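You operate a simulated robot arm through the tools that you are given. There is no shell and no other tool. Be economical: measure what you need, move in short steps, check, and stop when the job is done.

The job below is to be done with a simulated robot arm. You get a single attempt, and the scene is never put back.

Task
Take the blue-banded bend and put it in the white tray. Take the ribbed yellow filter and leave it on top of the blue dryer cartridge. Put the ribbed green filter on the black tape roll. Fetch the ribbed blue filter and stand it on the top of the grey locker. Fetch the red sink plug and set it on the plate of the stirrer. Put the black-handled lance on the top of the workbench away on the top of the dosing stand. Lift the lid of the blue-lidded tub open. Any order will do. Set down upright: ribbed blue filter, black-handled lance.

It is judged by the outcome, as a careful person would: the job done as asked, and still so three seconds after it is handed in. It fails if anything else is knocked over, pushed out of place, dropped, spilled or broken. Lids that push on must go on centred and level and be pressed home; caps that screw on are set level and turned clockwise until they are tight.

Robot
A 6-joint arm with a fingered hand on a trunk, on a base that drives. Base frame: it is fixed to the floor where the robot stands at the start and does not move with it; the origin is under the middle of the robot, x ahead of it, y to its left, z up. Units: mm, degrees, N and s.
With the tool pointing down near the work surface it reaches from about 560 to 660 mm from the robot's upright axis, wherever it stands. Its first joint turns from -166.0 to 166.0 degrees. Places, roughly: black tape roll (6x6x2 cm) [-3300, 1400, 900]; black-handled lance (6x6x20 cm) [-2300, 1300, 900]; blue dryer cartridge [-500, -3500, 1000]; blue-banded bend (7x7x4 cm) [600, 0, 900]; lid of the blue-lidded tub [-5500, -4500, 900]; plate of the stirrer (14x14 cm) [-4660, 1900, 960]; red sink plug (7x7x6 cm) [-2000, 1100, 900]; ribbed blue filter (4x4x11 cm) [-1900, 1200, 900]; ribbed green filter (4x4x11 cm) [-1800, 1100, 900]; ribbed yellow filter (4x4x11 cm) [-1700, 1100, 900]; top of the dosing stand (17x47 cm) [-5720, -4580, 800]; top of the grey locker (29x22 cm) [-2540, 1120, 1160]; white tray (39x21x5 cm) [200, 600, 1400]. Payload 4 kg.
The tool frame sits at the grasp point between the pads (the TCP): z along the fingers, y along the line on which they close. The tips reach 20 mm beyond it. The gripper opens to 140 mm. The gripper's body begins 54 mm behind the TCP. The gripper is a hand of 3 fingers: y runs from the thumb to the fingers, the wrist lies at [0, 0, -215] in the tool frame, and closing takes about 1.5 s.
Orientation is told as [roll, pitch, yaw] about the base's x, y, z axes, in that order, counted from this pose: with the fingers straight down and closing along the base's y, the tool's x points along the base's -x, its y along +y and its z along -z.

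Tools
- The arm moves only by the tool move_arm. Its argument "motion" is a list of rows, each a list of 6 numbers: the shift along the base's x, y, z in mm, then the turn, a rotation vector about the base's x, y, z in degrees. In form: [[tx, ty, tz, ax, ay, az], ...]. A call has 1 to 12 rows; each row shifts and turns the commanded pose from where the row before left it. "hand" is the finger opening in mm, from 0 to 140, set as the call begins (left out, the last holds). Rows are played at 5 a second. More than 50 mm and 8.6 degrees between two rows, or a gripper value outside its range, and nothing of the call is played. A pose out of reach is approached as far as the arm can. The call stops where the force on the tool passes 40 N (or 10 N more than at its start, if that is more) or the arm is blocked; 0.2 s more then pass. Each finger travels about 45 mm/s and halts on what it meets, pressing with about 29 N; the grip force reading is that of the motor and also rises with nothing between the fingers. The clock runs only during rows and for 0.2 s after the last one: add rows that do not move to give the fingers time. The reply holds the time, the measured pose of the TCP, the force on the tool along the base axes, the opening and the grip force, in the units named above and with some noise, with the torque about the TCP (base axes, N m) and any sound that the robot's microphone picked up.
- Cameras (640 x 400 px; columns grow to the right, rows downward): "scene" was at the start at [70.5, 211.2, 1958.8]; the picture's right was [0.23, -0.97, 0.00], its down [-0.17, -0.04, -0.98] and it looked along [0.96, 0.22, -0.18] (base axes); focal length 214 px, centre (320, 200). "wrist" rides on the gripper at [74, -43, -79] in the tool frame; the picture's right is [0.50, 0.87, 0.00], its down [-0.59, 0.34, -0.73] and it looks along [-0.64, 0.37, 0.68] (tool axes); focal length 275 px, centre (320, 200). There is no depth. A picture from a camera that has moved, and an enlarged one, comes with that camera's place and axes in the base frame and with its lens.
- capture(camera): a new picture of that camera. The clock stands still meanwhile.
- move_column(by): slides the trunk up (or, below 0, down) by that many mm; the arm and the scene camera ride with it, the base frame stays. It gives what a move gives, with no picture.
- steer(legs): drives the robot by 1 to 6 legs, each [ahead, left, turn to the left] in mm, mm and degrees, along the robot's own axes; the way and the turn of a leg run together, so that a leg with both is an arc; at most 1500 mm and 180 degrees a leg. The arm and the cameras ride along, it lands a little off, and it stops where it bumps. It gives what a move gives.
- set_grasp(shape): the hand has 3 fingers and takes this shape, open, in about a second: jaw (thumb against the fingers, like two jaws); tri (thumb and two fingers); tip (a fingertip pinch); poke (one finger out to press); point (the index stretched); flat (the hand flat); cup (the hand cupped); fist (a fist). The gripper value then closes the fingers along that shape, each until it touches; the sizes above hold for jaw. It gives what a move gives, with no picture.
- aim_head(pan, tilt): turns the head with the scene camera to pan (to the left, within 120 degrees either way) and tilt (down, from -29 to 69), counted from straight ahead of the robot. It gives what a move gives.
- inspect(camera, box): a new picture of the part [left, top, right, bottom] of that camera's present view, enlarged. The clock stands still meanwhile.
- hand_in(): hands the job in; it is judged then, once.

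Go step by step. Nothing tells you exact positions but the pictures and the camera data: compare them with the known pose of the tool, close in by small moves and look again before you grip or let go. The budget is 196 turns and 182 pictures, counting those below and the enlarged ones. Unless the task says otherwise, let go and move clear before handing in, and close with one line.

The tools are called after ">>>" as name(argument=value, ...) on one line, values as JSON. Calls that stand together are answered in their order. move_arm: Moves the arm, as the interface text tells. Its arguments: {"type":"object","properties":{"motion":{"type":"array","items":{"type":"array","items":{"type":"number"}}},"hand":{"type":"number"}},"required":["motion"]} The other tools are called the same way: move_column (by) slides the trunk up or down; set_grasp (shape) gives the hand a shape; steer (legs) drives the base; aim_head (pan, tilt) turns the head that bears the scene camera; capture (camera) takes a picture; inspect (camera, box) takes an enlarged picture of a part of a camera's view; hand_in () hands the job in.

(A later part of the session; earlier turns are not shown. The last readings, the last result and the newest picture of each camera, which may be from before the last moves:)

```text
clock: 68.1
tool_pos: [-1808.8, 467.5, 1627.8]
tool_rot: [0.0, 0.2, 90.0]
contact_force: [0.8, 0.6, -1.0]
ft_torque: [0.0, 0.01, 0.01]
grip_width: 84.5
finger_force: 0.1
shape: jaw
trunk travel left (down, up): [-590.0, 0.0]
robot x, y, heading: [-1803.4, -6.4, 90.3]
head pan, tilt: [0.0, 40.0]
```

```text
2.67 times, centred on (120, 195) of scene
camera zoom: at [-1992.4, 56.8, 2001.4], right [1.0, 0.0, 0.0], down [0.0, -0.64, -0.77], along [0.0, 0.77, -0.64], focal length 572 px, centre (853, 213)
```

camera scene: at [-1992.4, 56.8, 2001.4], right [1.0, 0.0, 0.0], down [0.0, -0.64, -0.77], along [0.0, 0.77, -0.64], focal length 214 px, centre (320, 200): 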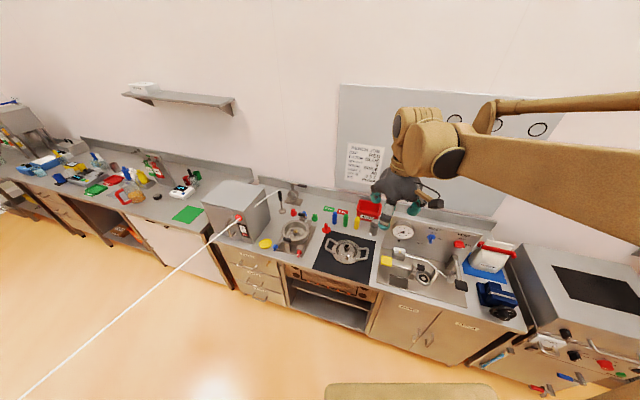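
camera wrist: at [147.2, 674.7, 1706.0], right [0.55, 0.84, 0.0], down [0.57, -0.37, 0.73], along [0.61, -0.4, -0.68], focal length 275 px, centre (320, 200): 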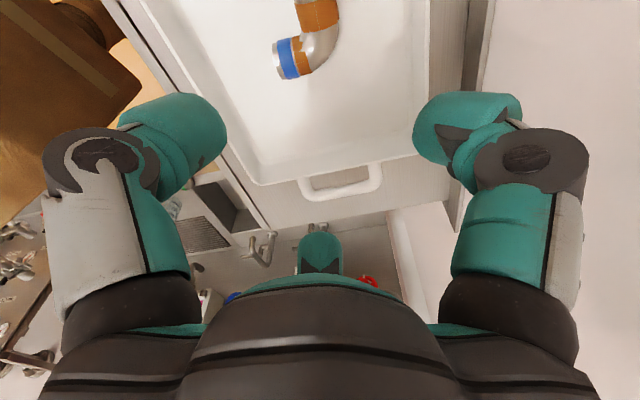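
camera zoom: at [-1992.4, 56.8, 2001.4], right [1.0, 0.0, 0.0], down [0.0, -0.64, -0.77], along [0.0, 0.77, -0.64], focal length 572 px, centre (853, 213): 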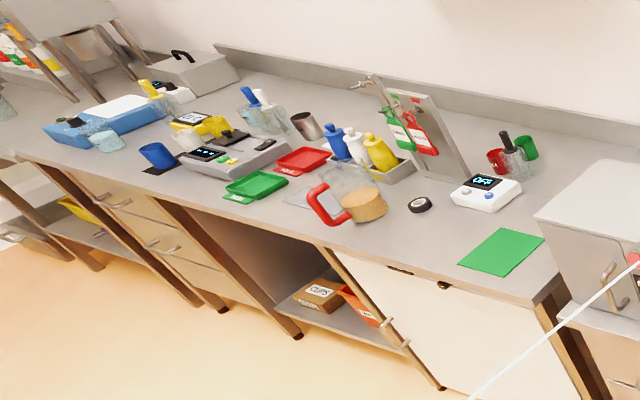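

The thin line seems to end near the lance and cross in front of the locker. I zoom in to see what it is.

>>> inspect(camera="scene", box=[200, 170, 300, 260])

>>> inspect(camera="scene", box=[0, 230, 240, 400])

```text
4.44 times, centred on (250, 215) of scene
camera zoom: at [-1992.4, 56.8, 2001.4], right [1.0, 0.0, 0.0], down [0.0, -0.64, -0.77], along [0.0, 0.77, -0.64], focal length 953 px, centre (631, 133)
```

zoom: 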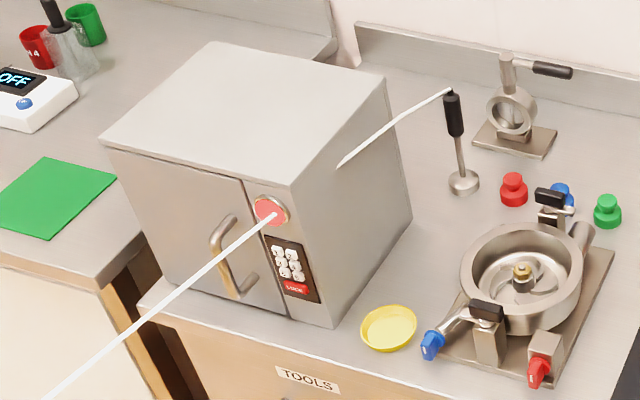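

```text
2.35 times, centred on (120, 315) of scene
camera zoom: at [-1992.4, 56.8, 2001.4], right [1.0, 0.0, 0.0], down [0.0, -0.64, -0.77], along [0.0, 0.77, -0.64], focal length 505 px, centre (791, -71)
```

zoom: 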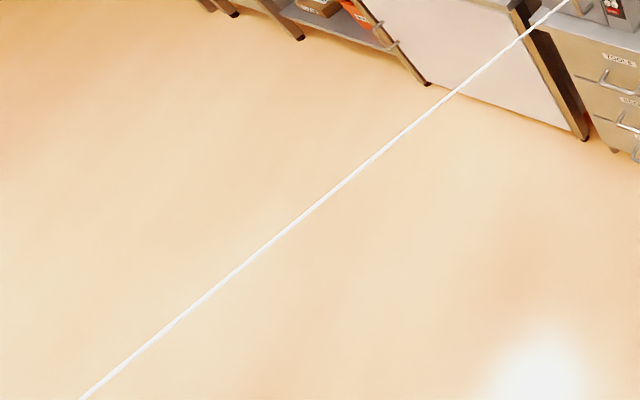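

The line is a cord tied to the lance, running off across the room toward the dosing stand. So I'll move the lance first to clear the aisle; before driving closer I look down at my own base for clearance.

>>> aim_head(pan=0, tilt=69)

>>> capture(camera="scene")

>>> aim_head(pan=85, tilt=20)

>>> move_arm(motion=[[0, 0, 0, 0, 0, 0], [0, 0, 0, 0, 0, 0], [0, 0, 0, 0, 0, 0]])

>>> capture(camera="scene")

```text
clock: 69.0
tool_pos: [-1808.2, 467.5, 1628.0]
tool_rot: [0.1, 0.1, 90.0]
contact_force: [0.1, 0.6, 0.2]
ft_torque: [0.01, 0.02, 0.03]
grip_width: 84.6
finger_force: 0.2
shape: jaw
trunk travel left (down, up): [-590.0, 0.0]
robot x, y, heading: [-1802.1, -8.7, 90.3]
head pan, tilt: [0.0, 68.8]
```

```text
142 pictures are left
camera scene: at [-1992.3, 27.8, 1965.3], right [1.0, 0.0, 0.0], down [0.0, -0.93, -0.36], along [0.0, 0.36, -0.93], focal length 214 px, centre (320, 200)
```

scene: 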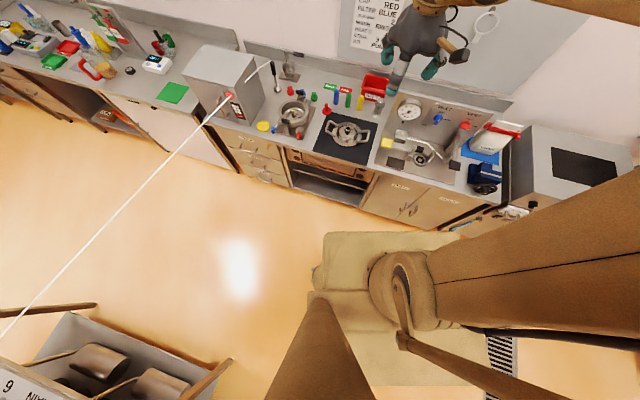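

```text
clock: 70.6
tool_pos: [-1808.8, 467.1, 1627.2]
tool_rot: [0.1, 0.1, 90.0]
contact_force: [1.1, 0.1, -0.1]
ft_torque: [0.0, 0.02, 0.0]
grip_width: 84.6
finger_force: 0.1
shape: jaw
trunk travel left (down, up): [-590.0, 0.0]
robot x, y, heading: [-1802.3, -10.5, 90.0]
head pan, tilt: [85.0, 20.0]
```

```text
clock: 71.4
tool_pos: [-1809.0, 466.8, 1627.4]
tool_rot: [0.1, 0.1, 90.0]
contact_force: [0.1, 0.0, -0.1]
ft_torque: [-0.02, 0.03, 0.01]
grip_width: 84.8
finger_force: 0.1
shape: jaw
trunk travel left (down, up): [-590.0, 0.0]
robot x, y, heading: [-1802.9, -6.1, 90.1]
head pan, tilt: [85.0, 20.0]
```

```text
141 pictures are left
camera scene: at [-2084.9, -20.4, 2032.8], right [0.08, 1.0, 0.0], down [0.34, -0.03, -0.94], along [-0.94, 0.08, -0.34], focal length 214 px, centre (320, 200)
```

scene: 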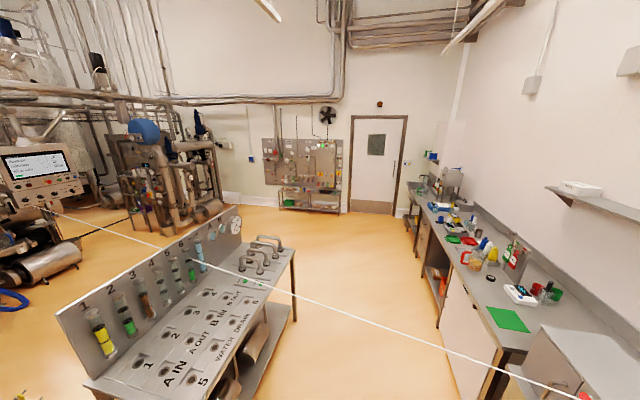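

The cord runs from the lance over the console toward the dosing stand. I drive up to the bench a bit right of the lance and look.

>>> steer(legs=[[500, 300, 0]])

>>> aim_head(pan=0, tilt=45)

>>> move_arm(motion=[[0, 0, 0, 0, 0, 0], [0, 0, 0, 0, 0, 0], [0, 0, 0, 0, 0, 0], [0, 0, 0, 0, 0, 0], [0, 0, 0, 0, 0, 0]])

>>> capture(camera="scene")

```text
clock: 74.8
tool_pos: [-2109.1, 980.5, 1628.2]
tool_rot: [0.0, 0.1, 89.7]
contact_force: [-0.4, -1.0, 0.8]
ft_torque: [0.0, 0.0, -0.02]
grip_width: 84.3
finger_force: 0.1
shape: jaw
trunk travel left (down, up): [-590.0, 0.0]
robot x, y, heading: [-2101.7, 502.7, 90.1]
head pan, tilt: [85.0, 20.0]
```

```text
clock: 76.4
tool_pos: [-2108.4, 979.6, 1628.4]
tool_rot: [0.1, 0.0, 89.9]
contact_force: [-0.8, 0.1, -0.5]
ft_torque: [0.01, -0.03, 0.01]
grip_width: 84.8
finger_force: 0.1
shape: jaw
trunk travel left (down, up): [-590.0, 0.0]
robot x, y, heading: [-2104.0, 504.7, 90.1]
head pan, tilt: [0.0, 45.0]
```

```text
clock: 77.6
tool_pos: [-2107.9, 977.7, 1628.8]
tool_rot: [0.2, 0.1, 89.9]
contact_force: [0.1, 0.1, 0.1]
ft_torque: [-0.02, 0.01, -0.03]
grip_width: 84.6
finger_force: 0.0
shape: jaw
trunk travel left (down, up): [-590.0, 0.0]
robot x, y, heading: [-2102.0, 503.9, 89.9]
head pan, tilt: [0.0, 45.0]
```

```text
140 pictures are left
camera scene: at [-2293.6, 565.8, 1994.1], right [1.0, 0.0, 0.0], down [0.0, -0.71, -0.71], along [0.0, 0.71, -0.71], focal length 214 px, centre (320, 200)
```

scene: 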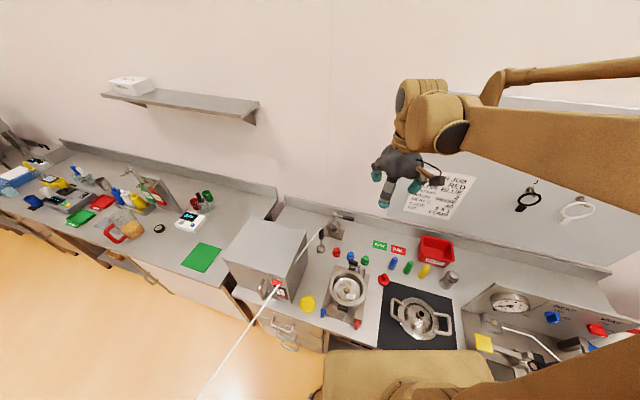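

No bump. I zoom to measure the lance and its neighbours from here.

>>> inspect(camera="scene", box=[220, 200, 380, 300])

>>> inspect(camera="scene", box=[340, 220, 500, 320])

```text
4.00 times, centred on (300, 250) of scene
camera zoom: at [-2293.6, 565.8, 1994.1], right [1.0, 0.0, 0.0], down [0.0, -0.71, -0.71], along [0.0, 0.71, -0.71], focal length 858 px, centre (400, 0)
```

zoom: 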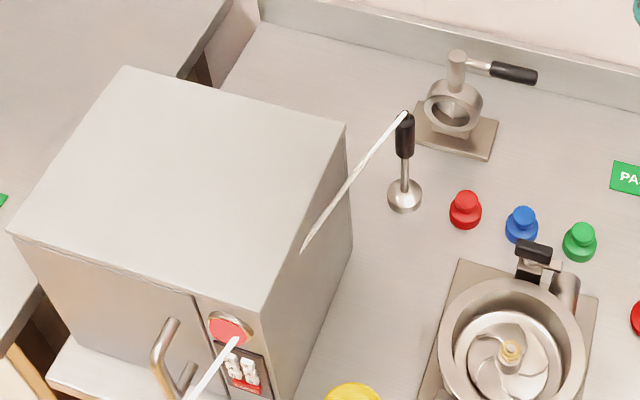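

```text
4.00 times, centred on (420, 270) of scene
camera zoom: at [-2293.6, 565.8, 1994.1], right [1.0, 0.0, 0.0], down [0.0, -0.71, -0.71], along [0.0, 0.71, -0.71], focal length 858 px, centre (-80, -80)
```

zoom: 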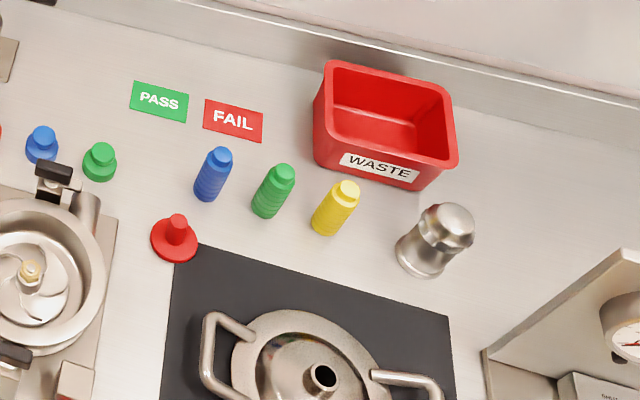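

The lance stands at about [-2283, 1242], handle between z≈1015 and 1109. I drive closer to bring it within reach.

>>> steer(legs=[[130, 0, 0]])

>>> move_arm(motion=[[-30, 10, 0, 0, 0, 8], [-30, 10, 0, 0, 0, 8], [-30, 10, 0, 0, 0, 8], [-30, 10, 0, 0, 0, 8], [-30, 10, 0, 0, 0, 4], [-25, 25, 0, 0, 0, 0]])

>>> move_column(by=-300)

>>> capture(camera="scene")

>>> capture(camera="wrist")

```text
clock: 78.7
tool_pos: [-2099.4, 1038.8, 1625.8]
tool_rot: [0.4, 0.4, 89.4]
contact_force: [1.2, 1.5, -0.9]
ft_torque: [-0.09, 0.07, 0.05]
grip_width: 84.6
finger_force: 0.0
shape: jaw
trunk travel left (down, up): [-590.0, 0.0]
robot x, y, heading: [-2102.7, 553.6, 89.5]
head pan, tilt: [0.0, 45.0]
stopped in leg 1: the robot was blocked; the commanded pose is now the measured one
```

```text
clock: 80.0
tool_pos: [-2285.5, 1107.2, 1625.1]
tool_rot: [0.1, 0.2, 125.6]
contact_force: [0.1, 0.4, -0.3]
ft_torque: [0.01, 0.0, -0.02]
grip_width: 84.6
finger_force: 0.1
shape: jaw
trunk travel left (down, up): [-590.0, 0.0]
robot x, y, heading: [-2106.7, 554.5, 89.9]
head pan, tilt: [0.0, 45.0]
```

```text
clock: 83.0
tool_pos: [-2283.3, 1104.5, 1326.0]
tool_rot: [0.2, 0.2, 125.4]
contact_force: [-0.4, -0.9, 0.1]
ft_torque: [0.0, -0.01, 0.01]
grip_width: 84.6
finger_force: 0.1
shape: jaw
trunk travel left (down, up): [-290.0, 300.0]
robot x, y, heading: [-2105.6, 557.3, 89.6]
head pan, tilt: [0.0, 45.0]
```

```text
137 pictures are left
camera scene: at [-2295.6, 616.2, 1694.2], right [1.0, -0.01, 0.0], down [0.0, -0.71, -0.71], along [0.0, 0.71, -0.71], focal length 214 px, centre (320, 200)
```

scene: 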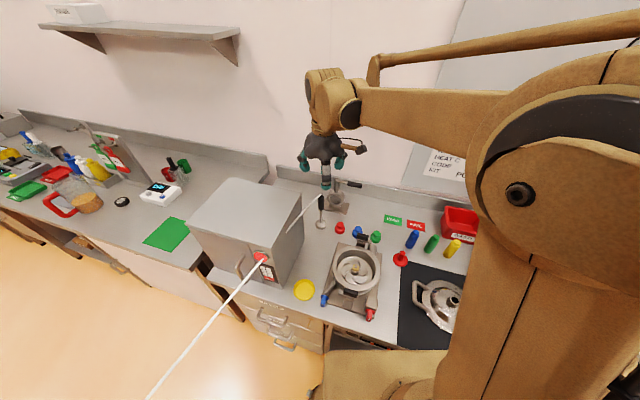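

```text
136 pictures are left
camera wrist: at [-2203.9, 1067.8, 1404.8], right [-0.41, -0.91, 0.0], down [-0.62, 0.28, 0.73], along [-0.67, 0.3, -0.68], focal length 275 px, centre (320, 200)
```

wrist: 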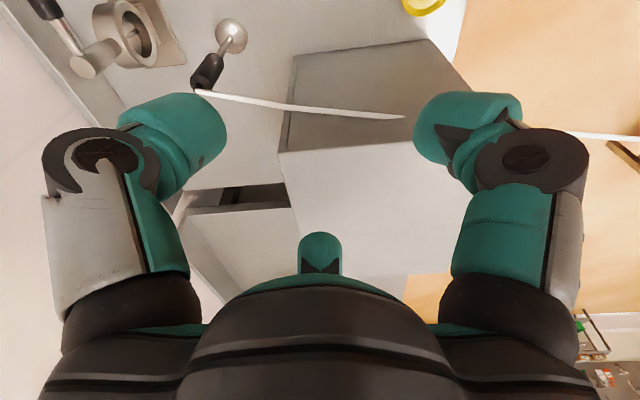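

The base met the bench, so reach is tight. The lance reads at [-2278, 1249]; I test the arm's reach towards it while still high.

>>> move_arm(motion=[[2, 36, 0, 0, 0, 0], [2, 36, 0, 0, 0, 0], [2, 36, 0, 0, 0, 0], [0, 36, 0, 0, 0, 0], [0, 0, 0, 0, 0, 0]])

>>> capture(camera="wrist")

```text
clock: 84.2
tool_pos: [-2276.1, 1244.8, 1326.2]
tool_rot: [0.1, 0.1, 125.5]
contact_force: [1.1, -0.9, -0.3]
ft_torque: [0.03, 0.0, -0.01]
grip_width: 84.5
finger_force: 0.1
shape: jaw
trunk travel left (down, up): [-290.0, 300.0]
robot x, y, heading: [-2106.4, 553.8, 89.5]
head pan, tilt: [0.0, 45.0]
```

```text
135 pictures are left
camera wrist: at [-2197.6, 1209.5, 1404.7], right [-0.41, -0.91, 0.0], down [-0.62, 0.28, 0.73], along [-0.67, 0.3, -0.68], focal length 275 px, centre (320, 200)
```

wrist: 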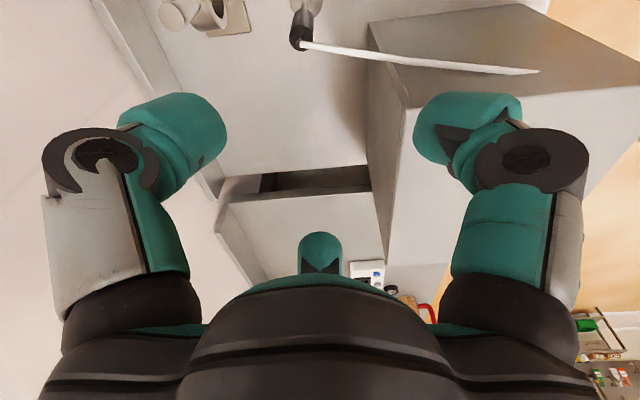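

Reach is fine. I refine the lance position with a zoom of the wrist view.

>>> inspect(camera="wrist", box=[240, 0, 400, 100])

>>> inspect(camera="scene", box=[260, 130, 380, 230])

```text
4.00 times, centred on (320, 50) of wrist
camera zoom: at [-2197.6, 1209.5, 1404.7], right [-0.41, -0.91, 0.0], down [-0.62, 0.28, 0.73], along [-0.67, 0.3, -0.68], focal length 1101 px, centre (320, 800)
```

zoom: 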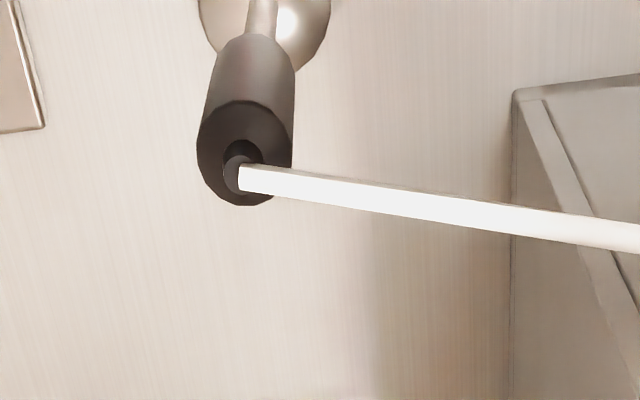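

```text
4.00 times, centred on (320, 180) of scene
camera zoom: at [-2295.4, 615.1, 1694.2], right [1.0, -0.01, 0.0], down [0.0, -0.71, -0.71], along [0.0, 0.71, -0.71], focal length 858 px, centre (320, 280)
```

zoom: 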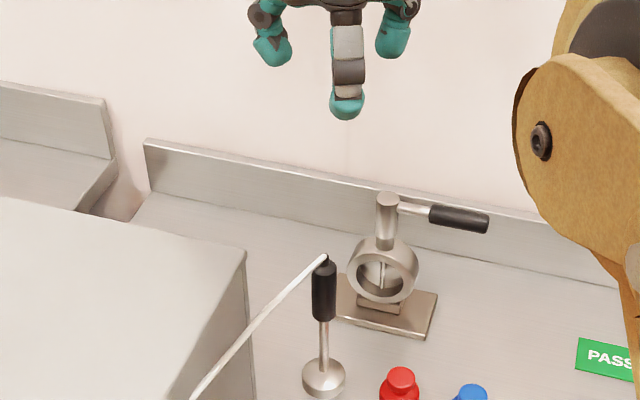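

Cameras disagree by a couple of centimetres, so I go on with the nearer wrist view: centre over [-2277, 1257] and lower to about 1190.

>>> move_arm(motion=[[-1, 6, -35, 0, 0, 0], [0, 6, -35, 0, 0, 0], [0, 0, -35, 0, 0, 0], [0, 0, -31, 0, 0, 0], [0, 0, 0, 0, 0, 0]])

>>> capture(camera="wrist")

```text
clock: 85.5
tool_pos: [-2278.3, 1260.9, 1189.9]
tool_rot: [0.0, 0.1, 125.5]
contact_force: [0.4, -0.1, -1.1]
ft_torque: [0.0, -0.02, -0.03]
grip_width: 84.8
finger_force: 0.2
shape: jaw
trunk travel left (down, up): [-290.0, 300.0]
robot x, y, heading: [-2105.3, 554.3, 89.6]
head pan, tilt: [0.0, 45.0]
```

```text
132 pictures are left
camera wrist: at [-2199.7, 1224.4, 1268.7], right [-0.41, -0.91, 0.0], down [-0.62, 0.28, 0.73], along [-0.67, 0.3, -0.68], focal length 275 px, centre (320, 200)
```

wrist: 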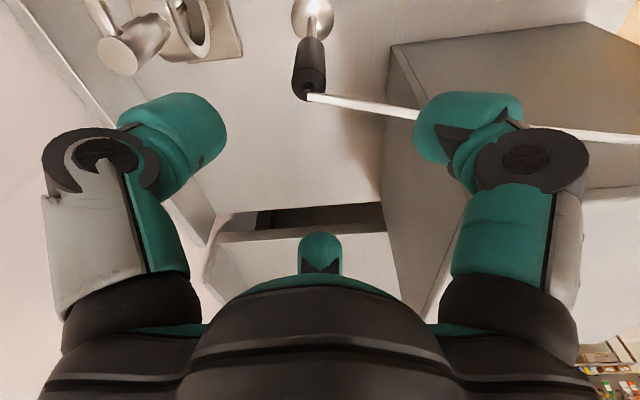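

The lance is at about [-2271, 1264]. I rotate a little more so the cord runs midway between two fingers, centre, and descend around the handle.

>>> move_arm(motion=[[4, 2, -5, 0, 0, 8], [3, 2, -5, 0, 0, 6], [0, 0, -20, 0, 0, 0], [0, 0, -20, 0, 0, 0], [0, 0, -20, 0, 0, 0]])

>>> capture(camera="wrist")

>>> inspect(camera="scene", box=[260, 130, 380, 230])

```text
clock: 86.7
tool_pos: [-2271.0, 1266.6, 1120.5]
tool_rot: [0.1, 0.1, 139.5]
contact_force: [0.9, 0.4, -0.2]
ft_torque: [-0.03, 0.01, 0.01]
grip_width: 84.4
finger_force: 0.2
shape: jaw
trunk travel left (down, up): [-290.0, 300.0]
robot x, y, heading: [-2107.4, 551.3, 89.6]
head pan, tilt: [0.0, 45.0]
```

```text
131 pictures are left
camera wrist: at [-2186.0, 1250.0, 1199.2], right [-0.18, -0.98, 0.0], down [-0.67, 0.13, 0.73], along [-0.72, 0.13, -0.68], focal length 275 px, centre (320, 200)
```

wrist: 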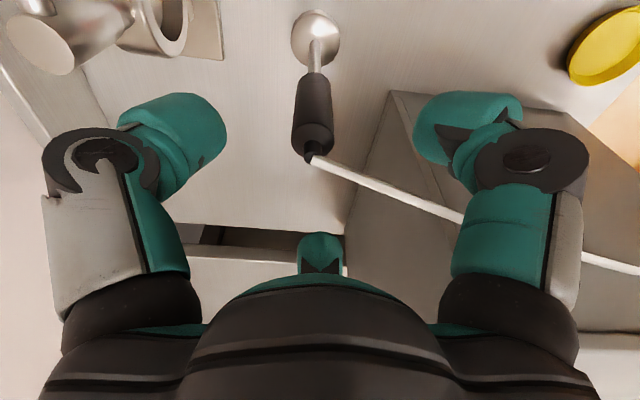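

```text
4.00 times, centred on (320, 180) of scene
camera zoom: at [-2295.8, 617.0, 1694.0], right [1.0, -0.01, 0.0], down [0.0, -0.71, -0.71], along [0.0, 0.71, -0.71], focal length 858 px, centre (320, 280)
```

zoom: 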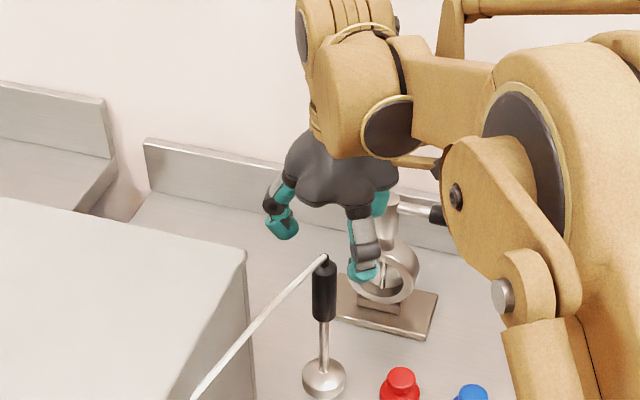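

Good alignment: lance at about [-2270, 1268], handle top near z 1080. I descend to about 1045 and close gently.

>>> move_arm(motion=[[1, 1, -20, 0, 0, 0], [0, 0, -20, 0, 0, 0], [0, 0, -20, 0, 0, 0], [0, 0, -13, 0, 0, 0]])

>>> capture(camera="wrist")

>>> inspect(camera="scene", box=[260, 130, 380, 230])

```text
clock: 87.7
tool_pos: [-2268.3, 1266.4, 1047.1]
tool_rot: [0.1, 0.0, 139.5]
contact_force: [1.0, 0.1, -0.3]
ft_torque: [-0.01, 0.02, 0.0]
grip_width: 84.5
finger_force: 0.1
shape: jaw
trunk travel left (down, up): [-290.0, 300.0]
robot x, y, heading: [-2107.5, 554.6, 89.5]
head pan, tilt: [0.0, 45.0]
```

```text
129 pictures are left
camera wrist: at [-2184.3, 1248.7, 1125.3], right [-0.18, -0.98, 0.0], down [-0.67, 0.13, 0.73], along [-0.72, 0.13, -0.68], focal length 275 px, centre (320, 200)
```

wrist: 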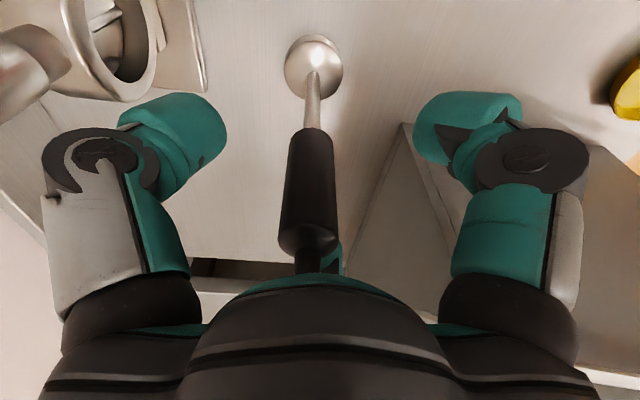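

```text
4.00 times, centred on (320, 180) of scene
camera zoom: at [-2295.7, 616.5, 1694.1], right [1.0, -0.01, 0.0], down [0.0, -0.71, -0.71], along [0.0, 0.71, -0.71], focal length 858 px, centre (320, 280)
```

zoom: 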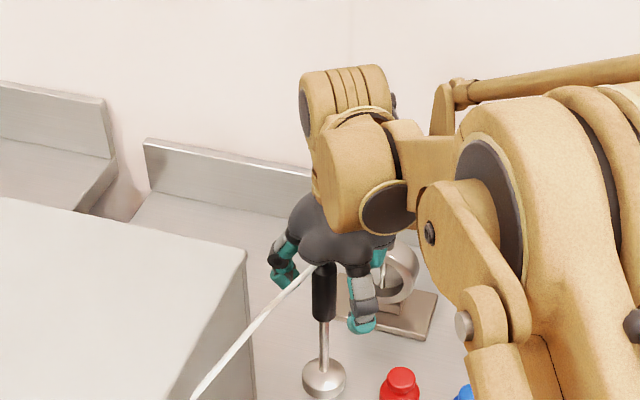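

The handle stands central among the fingers. I close.

>>> move_arm(motion=[[0, 0, 0, 0, 0, 0], [0, 0, 0, 0, 0, 0], [0, 0, 0, 0, 0, 0], [0, 0, 0, 0, 0, 0], [0, 0, 0, 0, 0, 0], [0, 0, 0, 0, 0, 0], [0, 0, 0, 0, 0, 0], [0, 0, 0, 0, 0, 0], [0, 0, 0, 0, 0, 0]], hand=0)

>>> capture(camera="wrist")

```text
clock: 89.7
tool_pos: [-2269.3, 1264.9, 1046.3]
tool_rot: [0.1, 0.1, 139.4]
contact_force: [0.0, 0.6, 0.6]
ft_torque: [-0.03, -0.05, -0.01]
grip_width: 23.8
finger_force: 28.6
shape: jaw
trunk travel left (down, up): [-290.0, 300.0]
robot x, y, heading: [-2104.9, 553.7, 89.6]
head pan, tilt: [0.0, 45.0]
```

```text
127 pictures are left
camera wrist: at [-2184.4, 1249.0, 1125.2], right [-0.18, -0.98, 0.0], down [-0.67, 0.13, 0.73], along [-0.72, 0.13, -0.68], focal length 275 px, centre (320, 200)
```

wrist: 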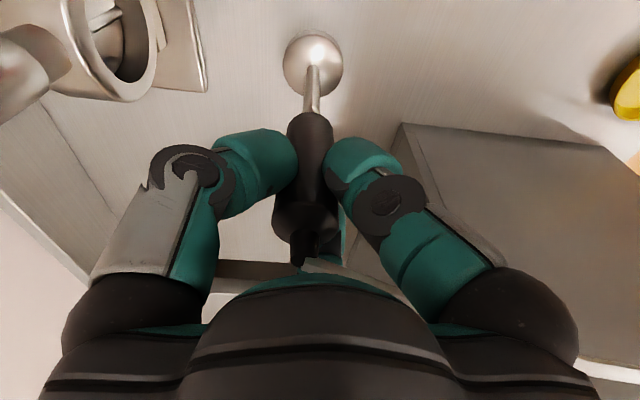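

Gripped at 24 mm with the handle upright. I lift straight up, then raise the trunk.

>>> move_arm(motion=[[0, 0, 15, 0, 0, 0], [0, 0, 35, 0, 0, 0], [0, 0, 45, 0, 0, 0], [0, 0, 45, 0, 0, 0], [0, 0, 45, 0, 0, 0], [0, 0, 45, 0, 0, 0], [0, 0, 45, 0, 0, 0]])

>>> move_column(by=200)

>>> capture(camera="scene")

>>> capture(camera="wrist")

```text
clock: 91.2
tool_pos: [-2270.9, 1265.0, 1322.5]
tool_rot: [0.1, 0.2, 139.5]
contact_force: [0.2, -0.6, -3.4]
ft_torque: [-0.04, -0.06, -0.02]
grip_width: 19.0
finger_force: 29.0
shape: jaw
trunk travel left (down, up): [-290.0, 300.0]
robot x, y, heading: [-2105.6, 551.5, 89.4]
head pan, tilt: [0.0, 45.0]
```

```text
clock: 93.4
tool_pos: [-2269.6, 1265.9, 1520.3]
tool_rot: [0.1, 0.2, 139.6]
contact_force: [0.6, -0.3, -4.1]
ft_torque: [0.02, -0.01, -0.04]
grip_width: 19.1
finger_force: 28.7
shape: jaw
trunk travel left (down, up): [-490.0, 100.0]
robot x, y, heading: [-2105.7, 553.3, 89.7]
head pan, tilt: [0.0, 45.0]
```

```text
126 pictures are left
camera scene: at [-2295.9, 617.2, 1893.9], right [1.0, -0.01, 0.0], down [0.0, -0.71, -0.71], along [0.0, 0.71, -0.71], focal length 214 px, centre (320, 200)
```

scene: 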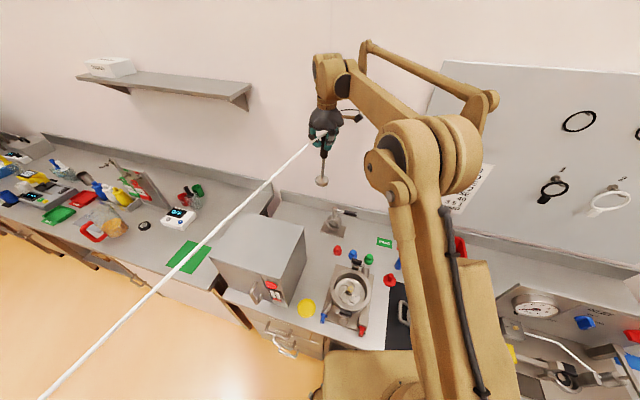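

```text
125 pictures are left
camera wrist: at [-2185.9, 1249.3, 1600.2], right [-0.18, -0.98, 0.0], down [-0.67, 0.13, 0.73], along [-0.72, 0.13, -0.68], focal length 275 px, centre (320, 200)
```

wrist: 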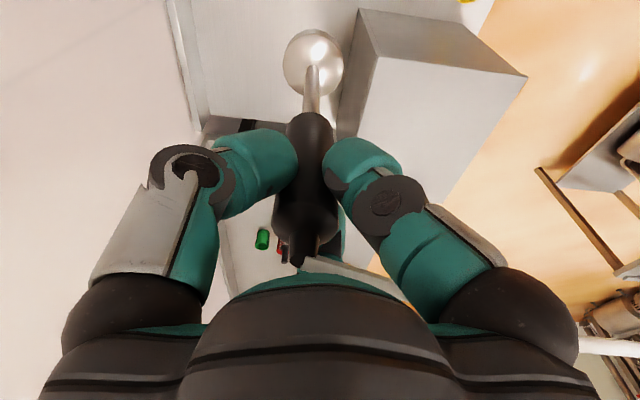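

The lance hangs upright in the hand, its foot about 165 mm below the grip. I retract, back out, turn left and drive along the aisle between bench and console, then look.

>>> move_arm(motion=[[20, -45, 0, 0, 0, 0], [20, -45, 0, 0, 0, 0], [20, -45, 0, 0, 0, 0], [20, -45, 0, 0, 0, 0], [20, -30, 0, 0, 0, 0], [20, 0, 0, 0, 0, 0]])

>>> steer(legs=[[-400, 0, 0], [0, 0, 76], [1000, 0, 0]])

>>> aim_head(pan=40, tilt=25)

>>> move_arm(motion=[[0, 0, 0, 0, 0, 0], [0, 0, 0, 0, 0, 0], [0, 0, 0, 0, 0, 0]])

>>> capture(camera="scene")

```text
clock: 94.8
tool_pos: [-2149.0, 1057.3, 1521.7]
tool_rot: [0.2, 0.1, 139.5]
contact_force: [-0.9, -0.6, -3.5]
ft_torque: [-0.01, -0.01, 0.0]
grip_width: 18.9
finger_force: 29.2
shape: jaw
trunk travel left (down, up): [-490.0, 100.0]
robot x, y, heading: [-2106.3, 554.5, 89.5]
head pan, tilt: [0.0, 45.0]
```

```text
clock: 105.5
tool_pos: [-3584.6, 471.0, 1522.8]
tool_rot: [0.1, 0.2, -144.7]
contact_force: [-0.5, 0.7, -3.6]
ft_torque: [0.0, -0.05, 0.03]
grip_width: 19.2
finger_force: 29.0
shape: jaw
trunk travel left (down, up): [-490.0, 100.0]
robot x, y, heading: [-3086.0, 390.2, 165.5]
head pan, tilt: [0.0, 45.0]
```

```text
clock: 106.5
tool_pos: [-3584.4, 470.6, 1522.1]
tool_rot: [0.1, 0.1, -144.5]
contact_force: [-0.1, 0.4, -2.7]
ft_torque: [0.05, -0.04, -0.01]
grip_width: 19.2
finger_force: 29.1
shape: jaw
trunk travel left (down, up): [-490.0, 100.0]
robot x, y, heading: [-3084.9, 395.6, 165.6]
head pan, tilt: [40.0, 25.0]
```

```text
clock: 107.3
tool_pos: [-3584.5, 471.7, 1521.5]
tool_rot: [0.1, 0.2, -144.6]
contact_force: [0.2, -1.1, -3.5]
ft_torque: [0.02, -0.03, 0.01]
grip_width: 18.8
finger_force: 29.2
shape: jaw
trunk travel left (down, up): [-490.0, 100.0]
robot x, y, heading: [-3087.9, 391.7, 165.4]
head pan, tilt: [40.0, 25.0]
```

```text
124 pictures are left
camera scene: at [-3198.2, 163.9, 1924.6], right [-0.43, 0.9, 0.0], down [0.38, 0.18, -0.91], along [-0.82, -0.39, -0.42], focal length 214 px, centre (320, 200)
```

scene: 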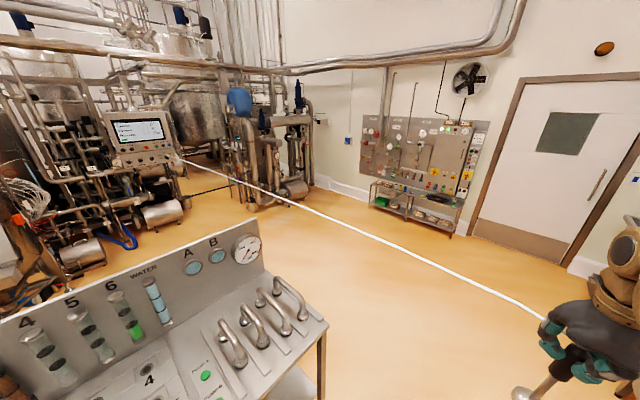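

Ahead the floor is open; the cord ends between the two machines. I zoom there to see how to get to the dosing stand.

>>> inspect(camera="scene", box=[80, 80, 340, 245])

```text
2.42 times, centred on (210, 162) of scene
camera zoom: at [-3198.2, 163.9, 1924.6], right [-0.43, 0.9, 0.0], down [0.38, 0.18, -0.91], along [-0.82, -0.39, -0.42], focal length 520 px, centre (587, 291)
```

zoom: 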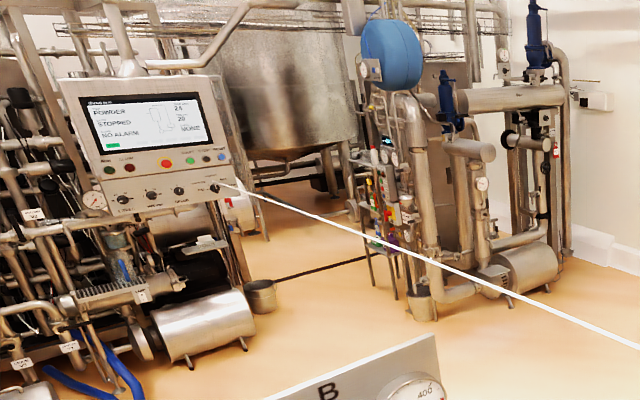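

The stand must be behind the panel machine, reached through the gap on its right. I drive around the console's far end and look again.

>>> steer(legs=[[1200, 0, 0], [0, 0, 72], [1500, 0, 0]])

>>> aim_head(pan=15, tilt=20)

>>> move_arm(motion=[[0, 0, 0, 0, 0, 0], [0, 0, 0, 0, 0, 0], [0, 0, 0, 0, 0, 0]])

>>> capture(camera="scene")

```text
clock: 123.5
tool_pos: [-5312.0, -1015.4, 1521.2]
tool_rot: [0.0, 0.1, -73.2]
contact_force: [-0.4, 0.4, -2.9]
ft_torque: [0.03, 0.03, -0.01]
grip_width: 19.3
finger_force: 29.3
shape: jaw
trunk travel left (down, up): [-490.0, 100.0]
robot x, y, heading: [-5086.3, -570.2, -122.9]
head pan, tilt: [40.0, 25.0]
```

```text
clock: 124.4
tool_pos: [-5312.1, -1016.0, 1523.3]
tool_rot: [0.1, 0.1, -73.2]
contact_force: [-1.1, 0.0, -3.4]
ft_torque: [0.03, -0.01, 0.0]
grip_width: 19.4
finger_force: 28.9
shape: jaw
trunk travel left (down, up): [-490.0, 100.0]
robot x, y, heading: [-5076.9, -568.2, -123.2]
head pan, tilt: [15.0, 20.0]
```

```text
clock: 125.2
tool_pos: [-5312.8, -1015.8, 1521.5]
tool_rot: [0.1, 0.1, -73.2]
contact_force: [-0.3, 0.4, -3.6]
ft_torque: [0.05, 0.02, 0.0]
grip_width: 19.4
finger_force: 28.8
shape: jaw
trunk travel left (down, up): [-490.0, 100.0]
robot x, y, heading: [-5078.8, -570.7, -122.9]
head pan, tilt: [15.0, 20.0]
```

```text
122 pictures are left
camera scene: at [-4938.6, -745.4, 1932.7], right [-0.95, 0.31, 0.0], down [0.11, 0.33, -0.94], along [-0.29, -0.89, -0.34], focal length 214 px, centre (320, 200)
```

scene: 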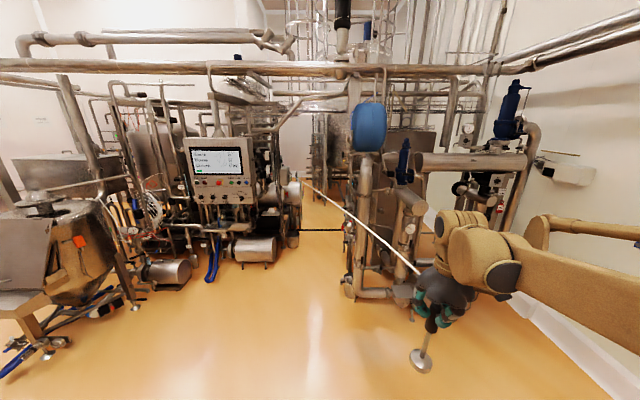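

The gap is ahead with the cord going through it. I zoom on it.

>>> inspect(camera="scene", box=[250, 120, 410, 300])

```text
2.22 times, centred on (330, 210) of scene
camera zoom: at [-4938.6, -745.4, 1932.7], right [-0.95, 0.31, 0.0], down [0.11, 0.33, -0.94], along [-0.29, -0.89, -0.34], focal length 477 px, centre (298, 178)
```

zoom: 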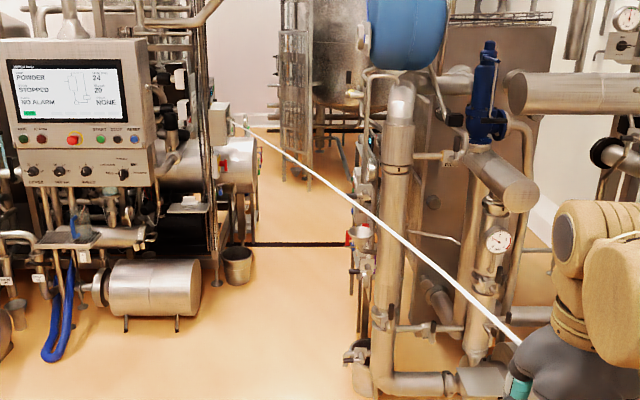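

The stand is just behind the panel machine's right side; I can stop in the mouth of the gap and reach it. I drive in stages.

>>> steer(legs=[[0, 0, 23], [1500, 0, 0], [600, 0, 0]])

>>> capture(camera="scene")

```text
clock: 136.9
tool_pos: [-5514.4, -3161.6, 1521.8]
tool_rot: [0.1, 0.2, -51.2]
contact_force: [0.2, -0.4, -4.3]
ft_torque: [0.01, 0.02, 0.03]
grip_width: 19.2
finger_force: 29.0
shape: jaw
trunk travel left (down, up): [-490.0, 100.0]
robot x, y, heading: [-5465.5, -2659.0, -100.8]
head pan, tilt: [15.0, 20.0]
```

```text
120 pictures are left
camera scene: at [-5270.1, -2769.4, 1932.7], right [-1.0, -0.07, 0.0], down [-0.02, 0.34, -0.94], along [0.07, -0.94, -0.34], focal length 214 px, centre (320, 200)
```

scene: 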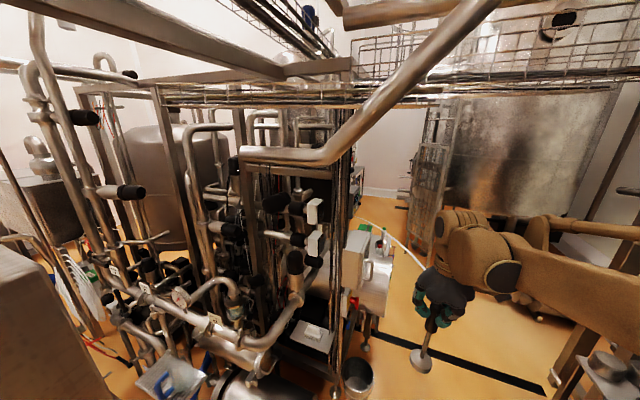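

I see the stand area behind the frame and a diagonal pipe overhead. I lower the trunk to pass under it and zoom on the stand.

>>> move_column(by=-300)

>>> capture(camera="scene")

>>> inspect(camera="scene", box=[320, 130, 480, 270])

```text
clock: 139.9
tool_pos: [-5514.5, -3161.1, 1223.1]
tool_rot: [0.1, 0.1, -51.1]
contact_force: [-0.1, 0.0, -3.2]
ft_torque: [0.04, 0.04, -0.03]
grip_width: 19.3
finger_force: 29.2
shape: jaw
trunk travel left (down, up): [-190.0, 400.0]
robot x, y, heading: [-5466.3, -2659.9, -100.8]
head pan, tilt: [15.0, 20.0]
```

```text
119 pictures are left
camera scene: at [-5270.0, -2768.7, 1632.8], right [-1.0, -0.07, 0.0], down [-0.02, 0.34, -0.94], along [0.07, -0.94, -0.34], focal length 214 px, centre (320, 200)
```

scene: 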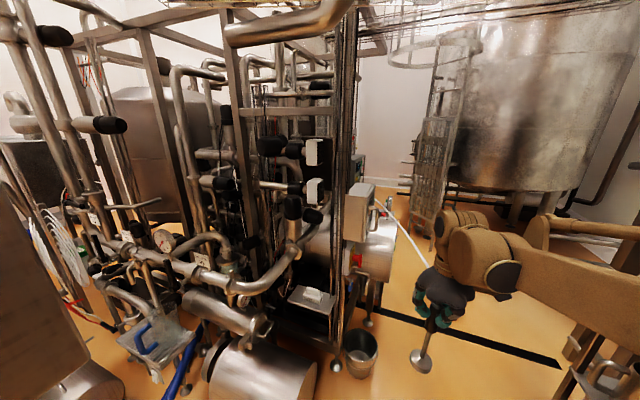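

```text
2.86 times, centred on (400, 200) of scene
camera zoom: at [-5270.0, -2768.7, 1632.8], right [-1.0, -0.07, 0.0], down [-0.02, 0.34, -0.94], along [0.07, -0.94, -0.34], focal length 613 px, centre (91, 200)
```

zoom: 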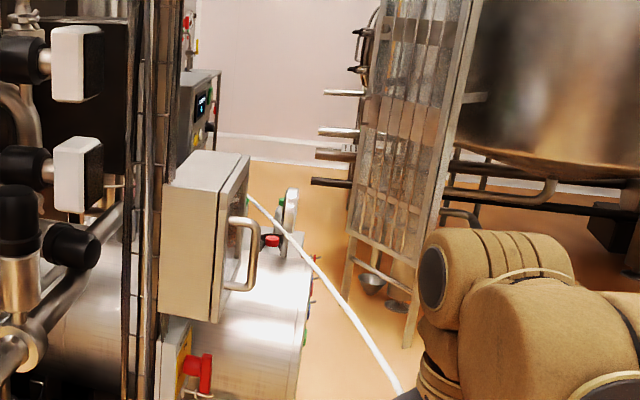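

The stand lies behind the box with the handle, to the left of the gap. I drive on about 1.15 m to the gap mouth.

>>> steer(legs=[[0, 0, -10.5], [1150, 0, 0]])

>>> aim_head(pan=25, tilt=30)

>>> move_arm(motion=[[0, 0, 0, 0, 0, 0], [0, 0, 0, 0, 0, 0]])

>>> capture(camera="scene")

```text
clock: 146.5
tool_pos: [-6028.2, -4211.9, 1222.1]
tool_rot: [0.0, 0.1, -61.7]
contact_force: [-0.1, 0.5, -3.7]
ft_torque: [-0.01, 0.01, -0.02]
grip_width: 19.1
finger_force: 29.1
shape: jaw
trunk travel left (down, up): [-190.0, 400.0]
robot x, y, heading: [-5885.8, -3728.1, -111.6]
head pan, tilt: [15.0, 20.0]
```

```text
clock: 147.2
tool_pos: [-6027.5, -4212.2, 1222.0]
tool_rot: [0.0, 0.1, -61.8]
contact_force: [-0.7, 0.7, -2.5]
ft_torque: [0.03, 0.04, 0.03]
grip_width: 19.1
finger_force: 29.3
shape: jaw
trunk travel left (down, up): [-190.0, 400.0]
robot x, y, heading: [-5887.3, -3727.1, -111.7]
head pan, tilt: [25.0, 30.0]
```

```text
clock: 147.8
tool_pos: [-6028.5, -4211.6, 1222.2]
tool_rot: [0.0, 0.1, -61.8]
contact_force: [-0.7, 0.1, -3.3]
ft_torque: [0.02, 0.01, 0.01]
grip_width: 19.1
finger_force: 29.0
shape: jaw
trunk travel left (down, up): [-190.0, 400.0]
robot x, y, heading: [-5885.7, -3727.0, -111.7]
head pan, tilt: [25.0, 30.0]
```

```text
117 pictures are left
camera scene: at [-5699.1, -3869.4, 1616.7], right [-1.0, -0.06, 0.0], down [-0.03, 0.5, -0.87], along [0.05, -0.86, -0.5], focal length 214 px, centre (320, 200)
```

scene: 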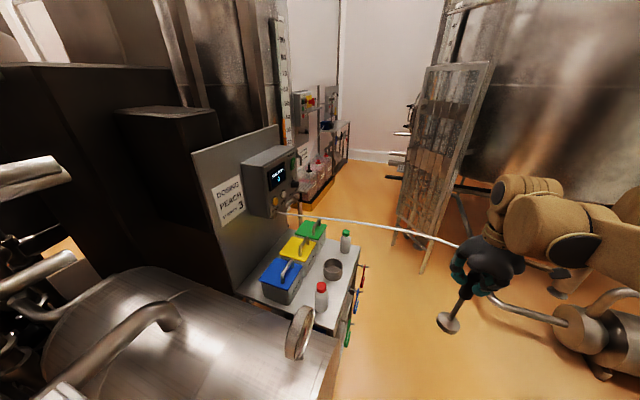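

I see the dosing stand: blue, yellow and green lidded tubs, two bottles, a pot, and the hose coming from its box. I zoom to find free room.

>>> inspect(camera="scene", box=[220, 190, 400, 340])

```text
2.67 times, centred on (310, 265) of scene
camera zoom: at [-5699.1, -3869.4, 1616.7], right [-1.0, -0.06, 0.0], down [-0.03, 0.5, -0.87], along [0.05, -0.86, -0.5], focal length 572 px, centre (347, 27)
```

zoom: 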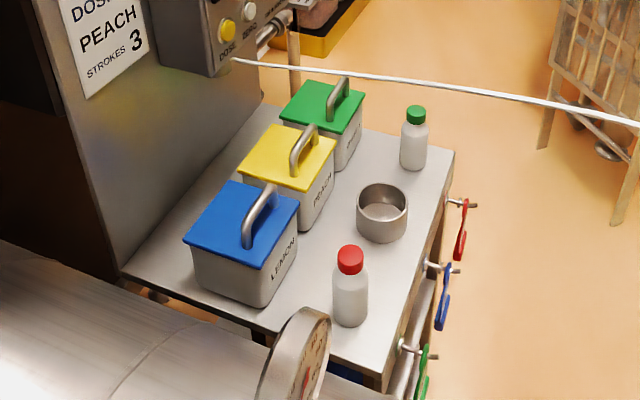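

The free spot on the strip is between the red-capped bottle and the pot, around [-5694, -4475], top at z≈800. I move the base a little nearer.

>>> steer(legs=[[130, 50, 0]])

>>> move_arm(motion=[[30, -15, 0, 0, 0, 0], [35, -20, 0, 0, 0, 0], [35, -20, 0, 0, 0, 0], [35, -20, 0, 0, 0, 0], [35, -20, 0, 0, 0, 0]])

>>> capture(camera="scene")

>>> capture(camera="wrist")

```text
clock: 149.2
tool_pos: [-6030.4, -4357.6, 1221.5]
tool_rot: [0.1, 0.2, -61.8]
contact_force: [-0.3, -0.4, -3.3]
ft_torque: [0.03, 0.05, 0.0]
grip_width: 19.1
finger_force: 28.9
shape: jaw
trunk travel left (down, up): [-190.0, 400.0]
robot x, y, heading: [-5890.1, -3868.9, -111.2]
head pan, tilt: [25.0, 30.0]
```

```text
clock: 150.3
tool_pos: [-5861.2, -4451.0, 1221.8]
tool_rot: [0.1, 0.2, -61.7]
contact_force: [-0.4, 0.7, -4.3]
ft_torque: [0.05, 0.05, -0.02]
grip_width: 19.3
finger_force: 29.4
shape: jaw
trunk travel left (down, up): [-190.0, 400.0]
robot x, y, heading: [-5888.5, -3871.6, -111.7]
head pan, tilt: [25.0, 30.0]
```

```text
115 pictures are left
camera scene: at [-5700.4, -4015.1, 1616.4], right [-1.0, -0.06, 0.0], down [-0.03, 0.5, -0.87], along [0.05, -0.86, -0.5], focal length 214 px, centre (320, 200)
```

scene: 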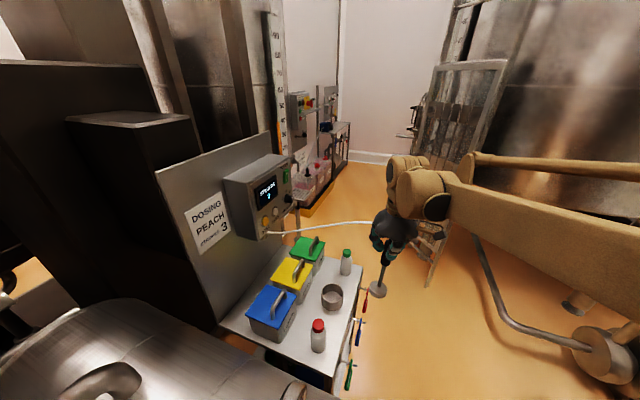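

```text
114 pictures are left
camera wrist: at [-5932.4, -4407.9, 1300.5], right [0.53, 0.85, 0.0], down [0.58, -0.36, 0.73], along [0.62, -0.38, -0.68], focal length 275 px, centre (320, 200)
```

wrist: 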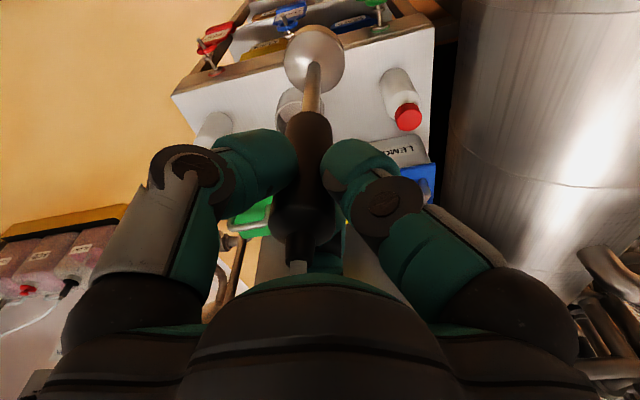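

Good view. I zoom the scene image for accurate placement.

>>> inspect(camera="scene", box=[220, 220, 400, 400])

```text
2.22 times, centred on (310, 310) of scene
camera zoom: at [-5700.4, -4015.1, 1616.4], right [-1.0, -0.06, 0.0], down [-0.03, 0.5, -0.87], along [0.05, -0.86, -0.5], focal length 477 px, centre (342, -44)
```

zoom: 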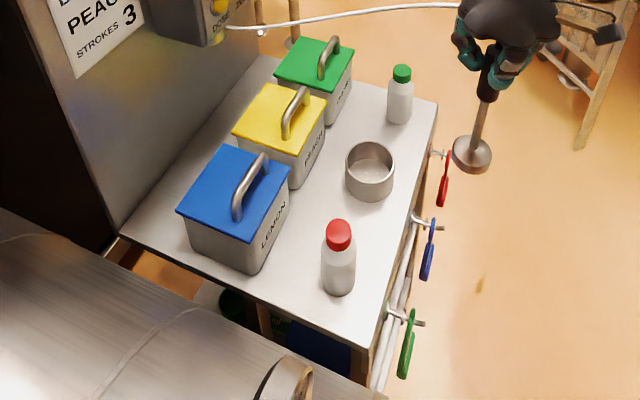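

The red-capped bottle is tall, so I turn the hand to face it with the gap between fingers, and move over [-5694, -4480] while still high.

>>> move_arm(motion=[[24, -4, 0, 0, 0, 7.5], [24, -4, 0, 0, 0, 7.5], [24, -4, 0, 0, 0, 7.5], [24, -4, 0, 0, 0, 7.5], [24, -4, 0, 0, 0, 7.5], [24, -4, 0, 0, 0, 7.5], [23, -5, 0, 0, 0, 7], [0, 0, -30, 0, 0, 0], [0, 0, -30, 0, 0, 0], [0, 0, 0, 0, 0, 0]])

>>> inspect(camera="scene", box=[220, 220, 400, 400])

>>> capture(camera="wrist")

```text
clock: 152.6
tool_pos: [-5693.0, -4480.3, 1163.7]
tool_rot: [0.0, 0.1, -9.8]
contact_force: [0.4, 0.1, -3.4]
ft_torque: [0.02, 0.02, -0.02]
grip_width: 19.0
finger_force: 29.6
shape: jaw
trunk travel left (down, up): [-190.0, 400.0]
robot x, y, heading: [-5888.4, -3871.4, -111.6]
head pan, tilt: [25.0, 30.0]
```

```text
2.22 times, centred on (310, 310) of scene
camera zoom: at [-5701.4, -4014.0, 1616.7], right [-1.0, -0.06, 0.0], down [-0.03, 0.5, -0.87], along [0.05, -0.86, -0.5], focal length 477 px, centre (342, -44)
```

zoom: 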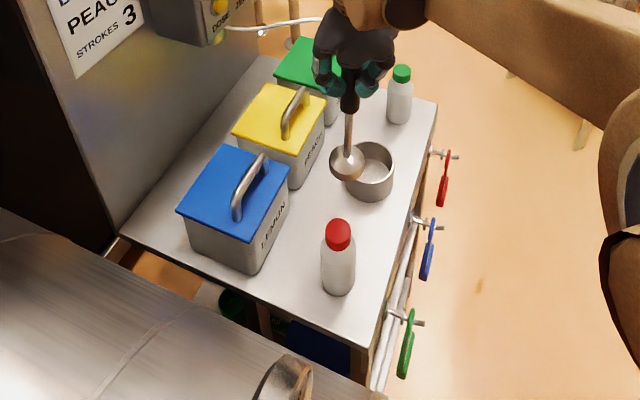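

```text
111 pictures are left
camera wrist: at [-5771.7, -4511.1, 1240.9], right [-0.35, 0.94, 0.0], down [0.64, 0.23, 0.73], along [0.69, 0.26, -0.68], focal length 275 px, centre (320, 200)
```

wrist: 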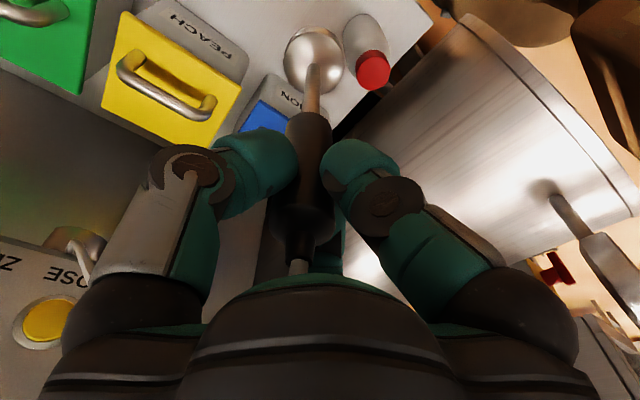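

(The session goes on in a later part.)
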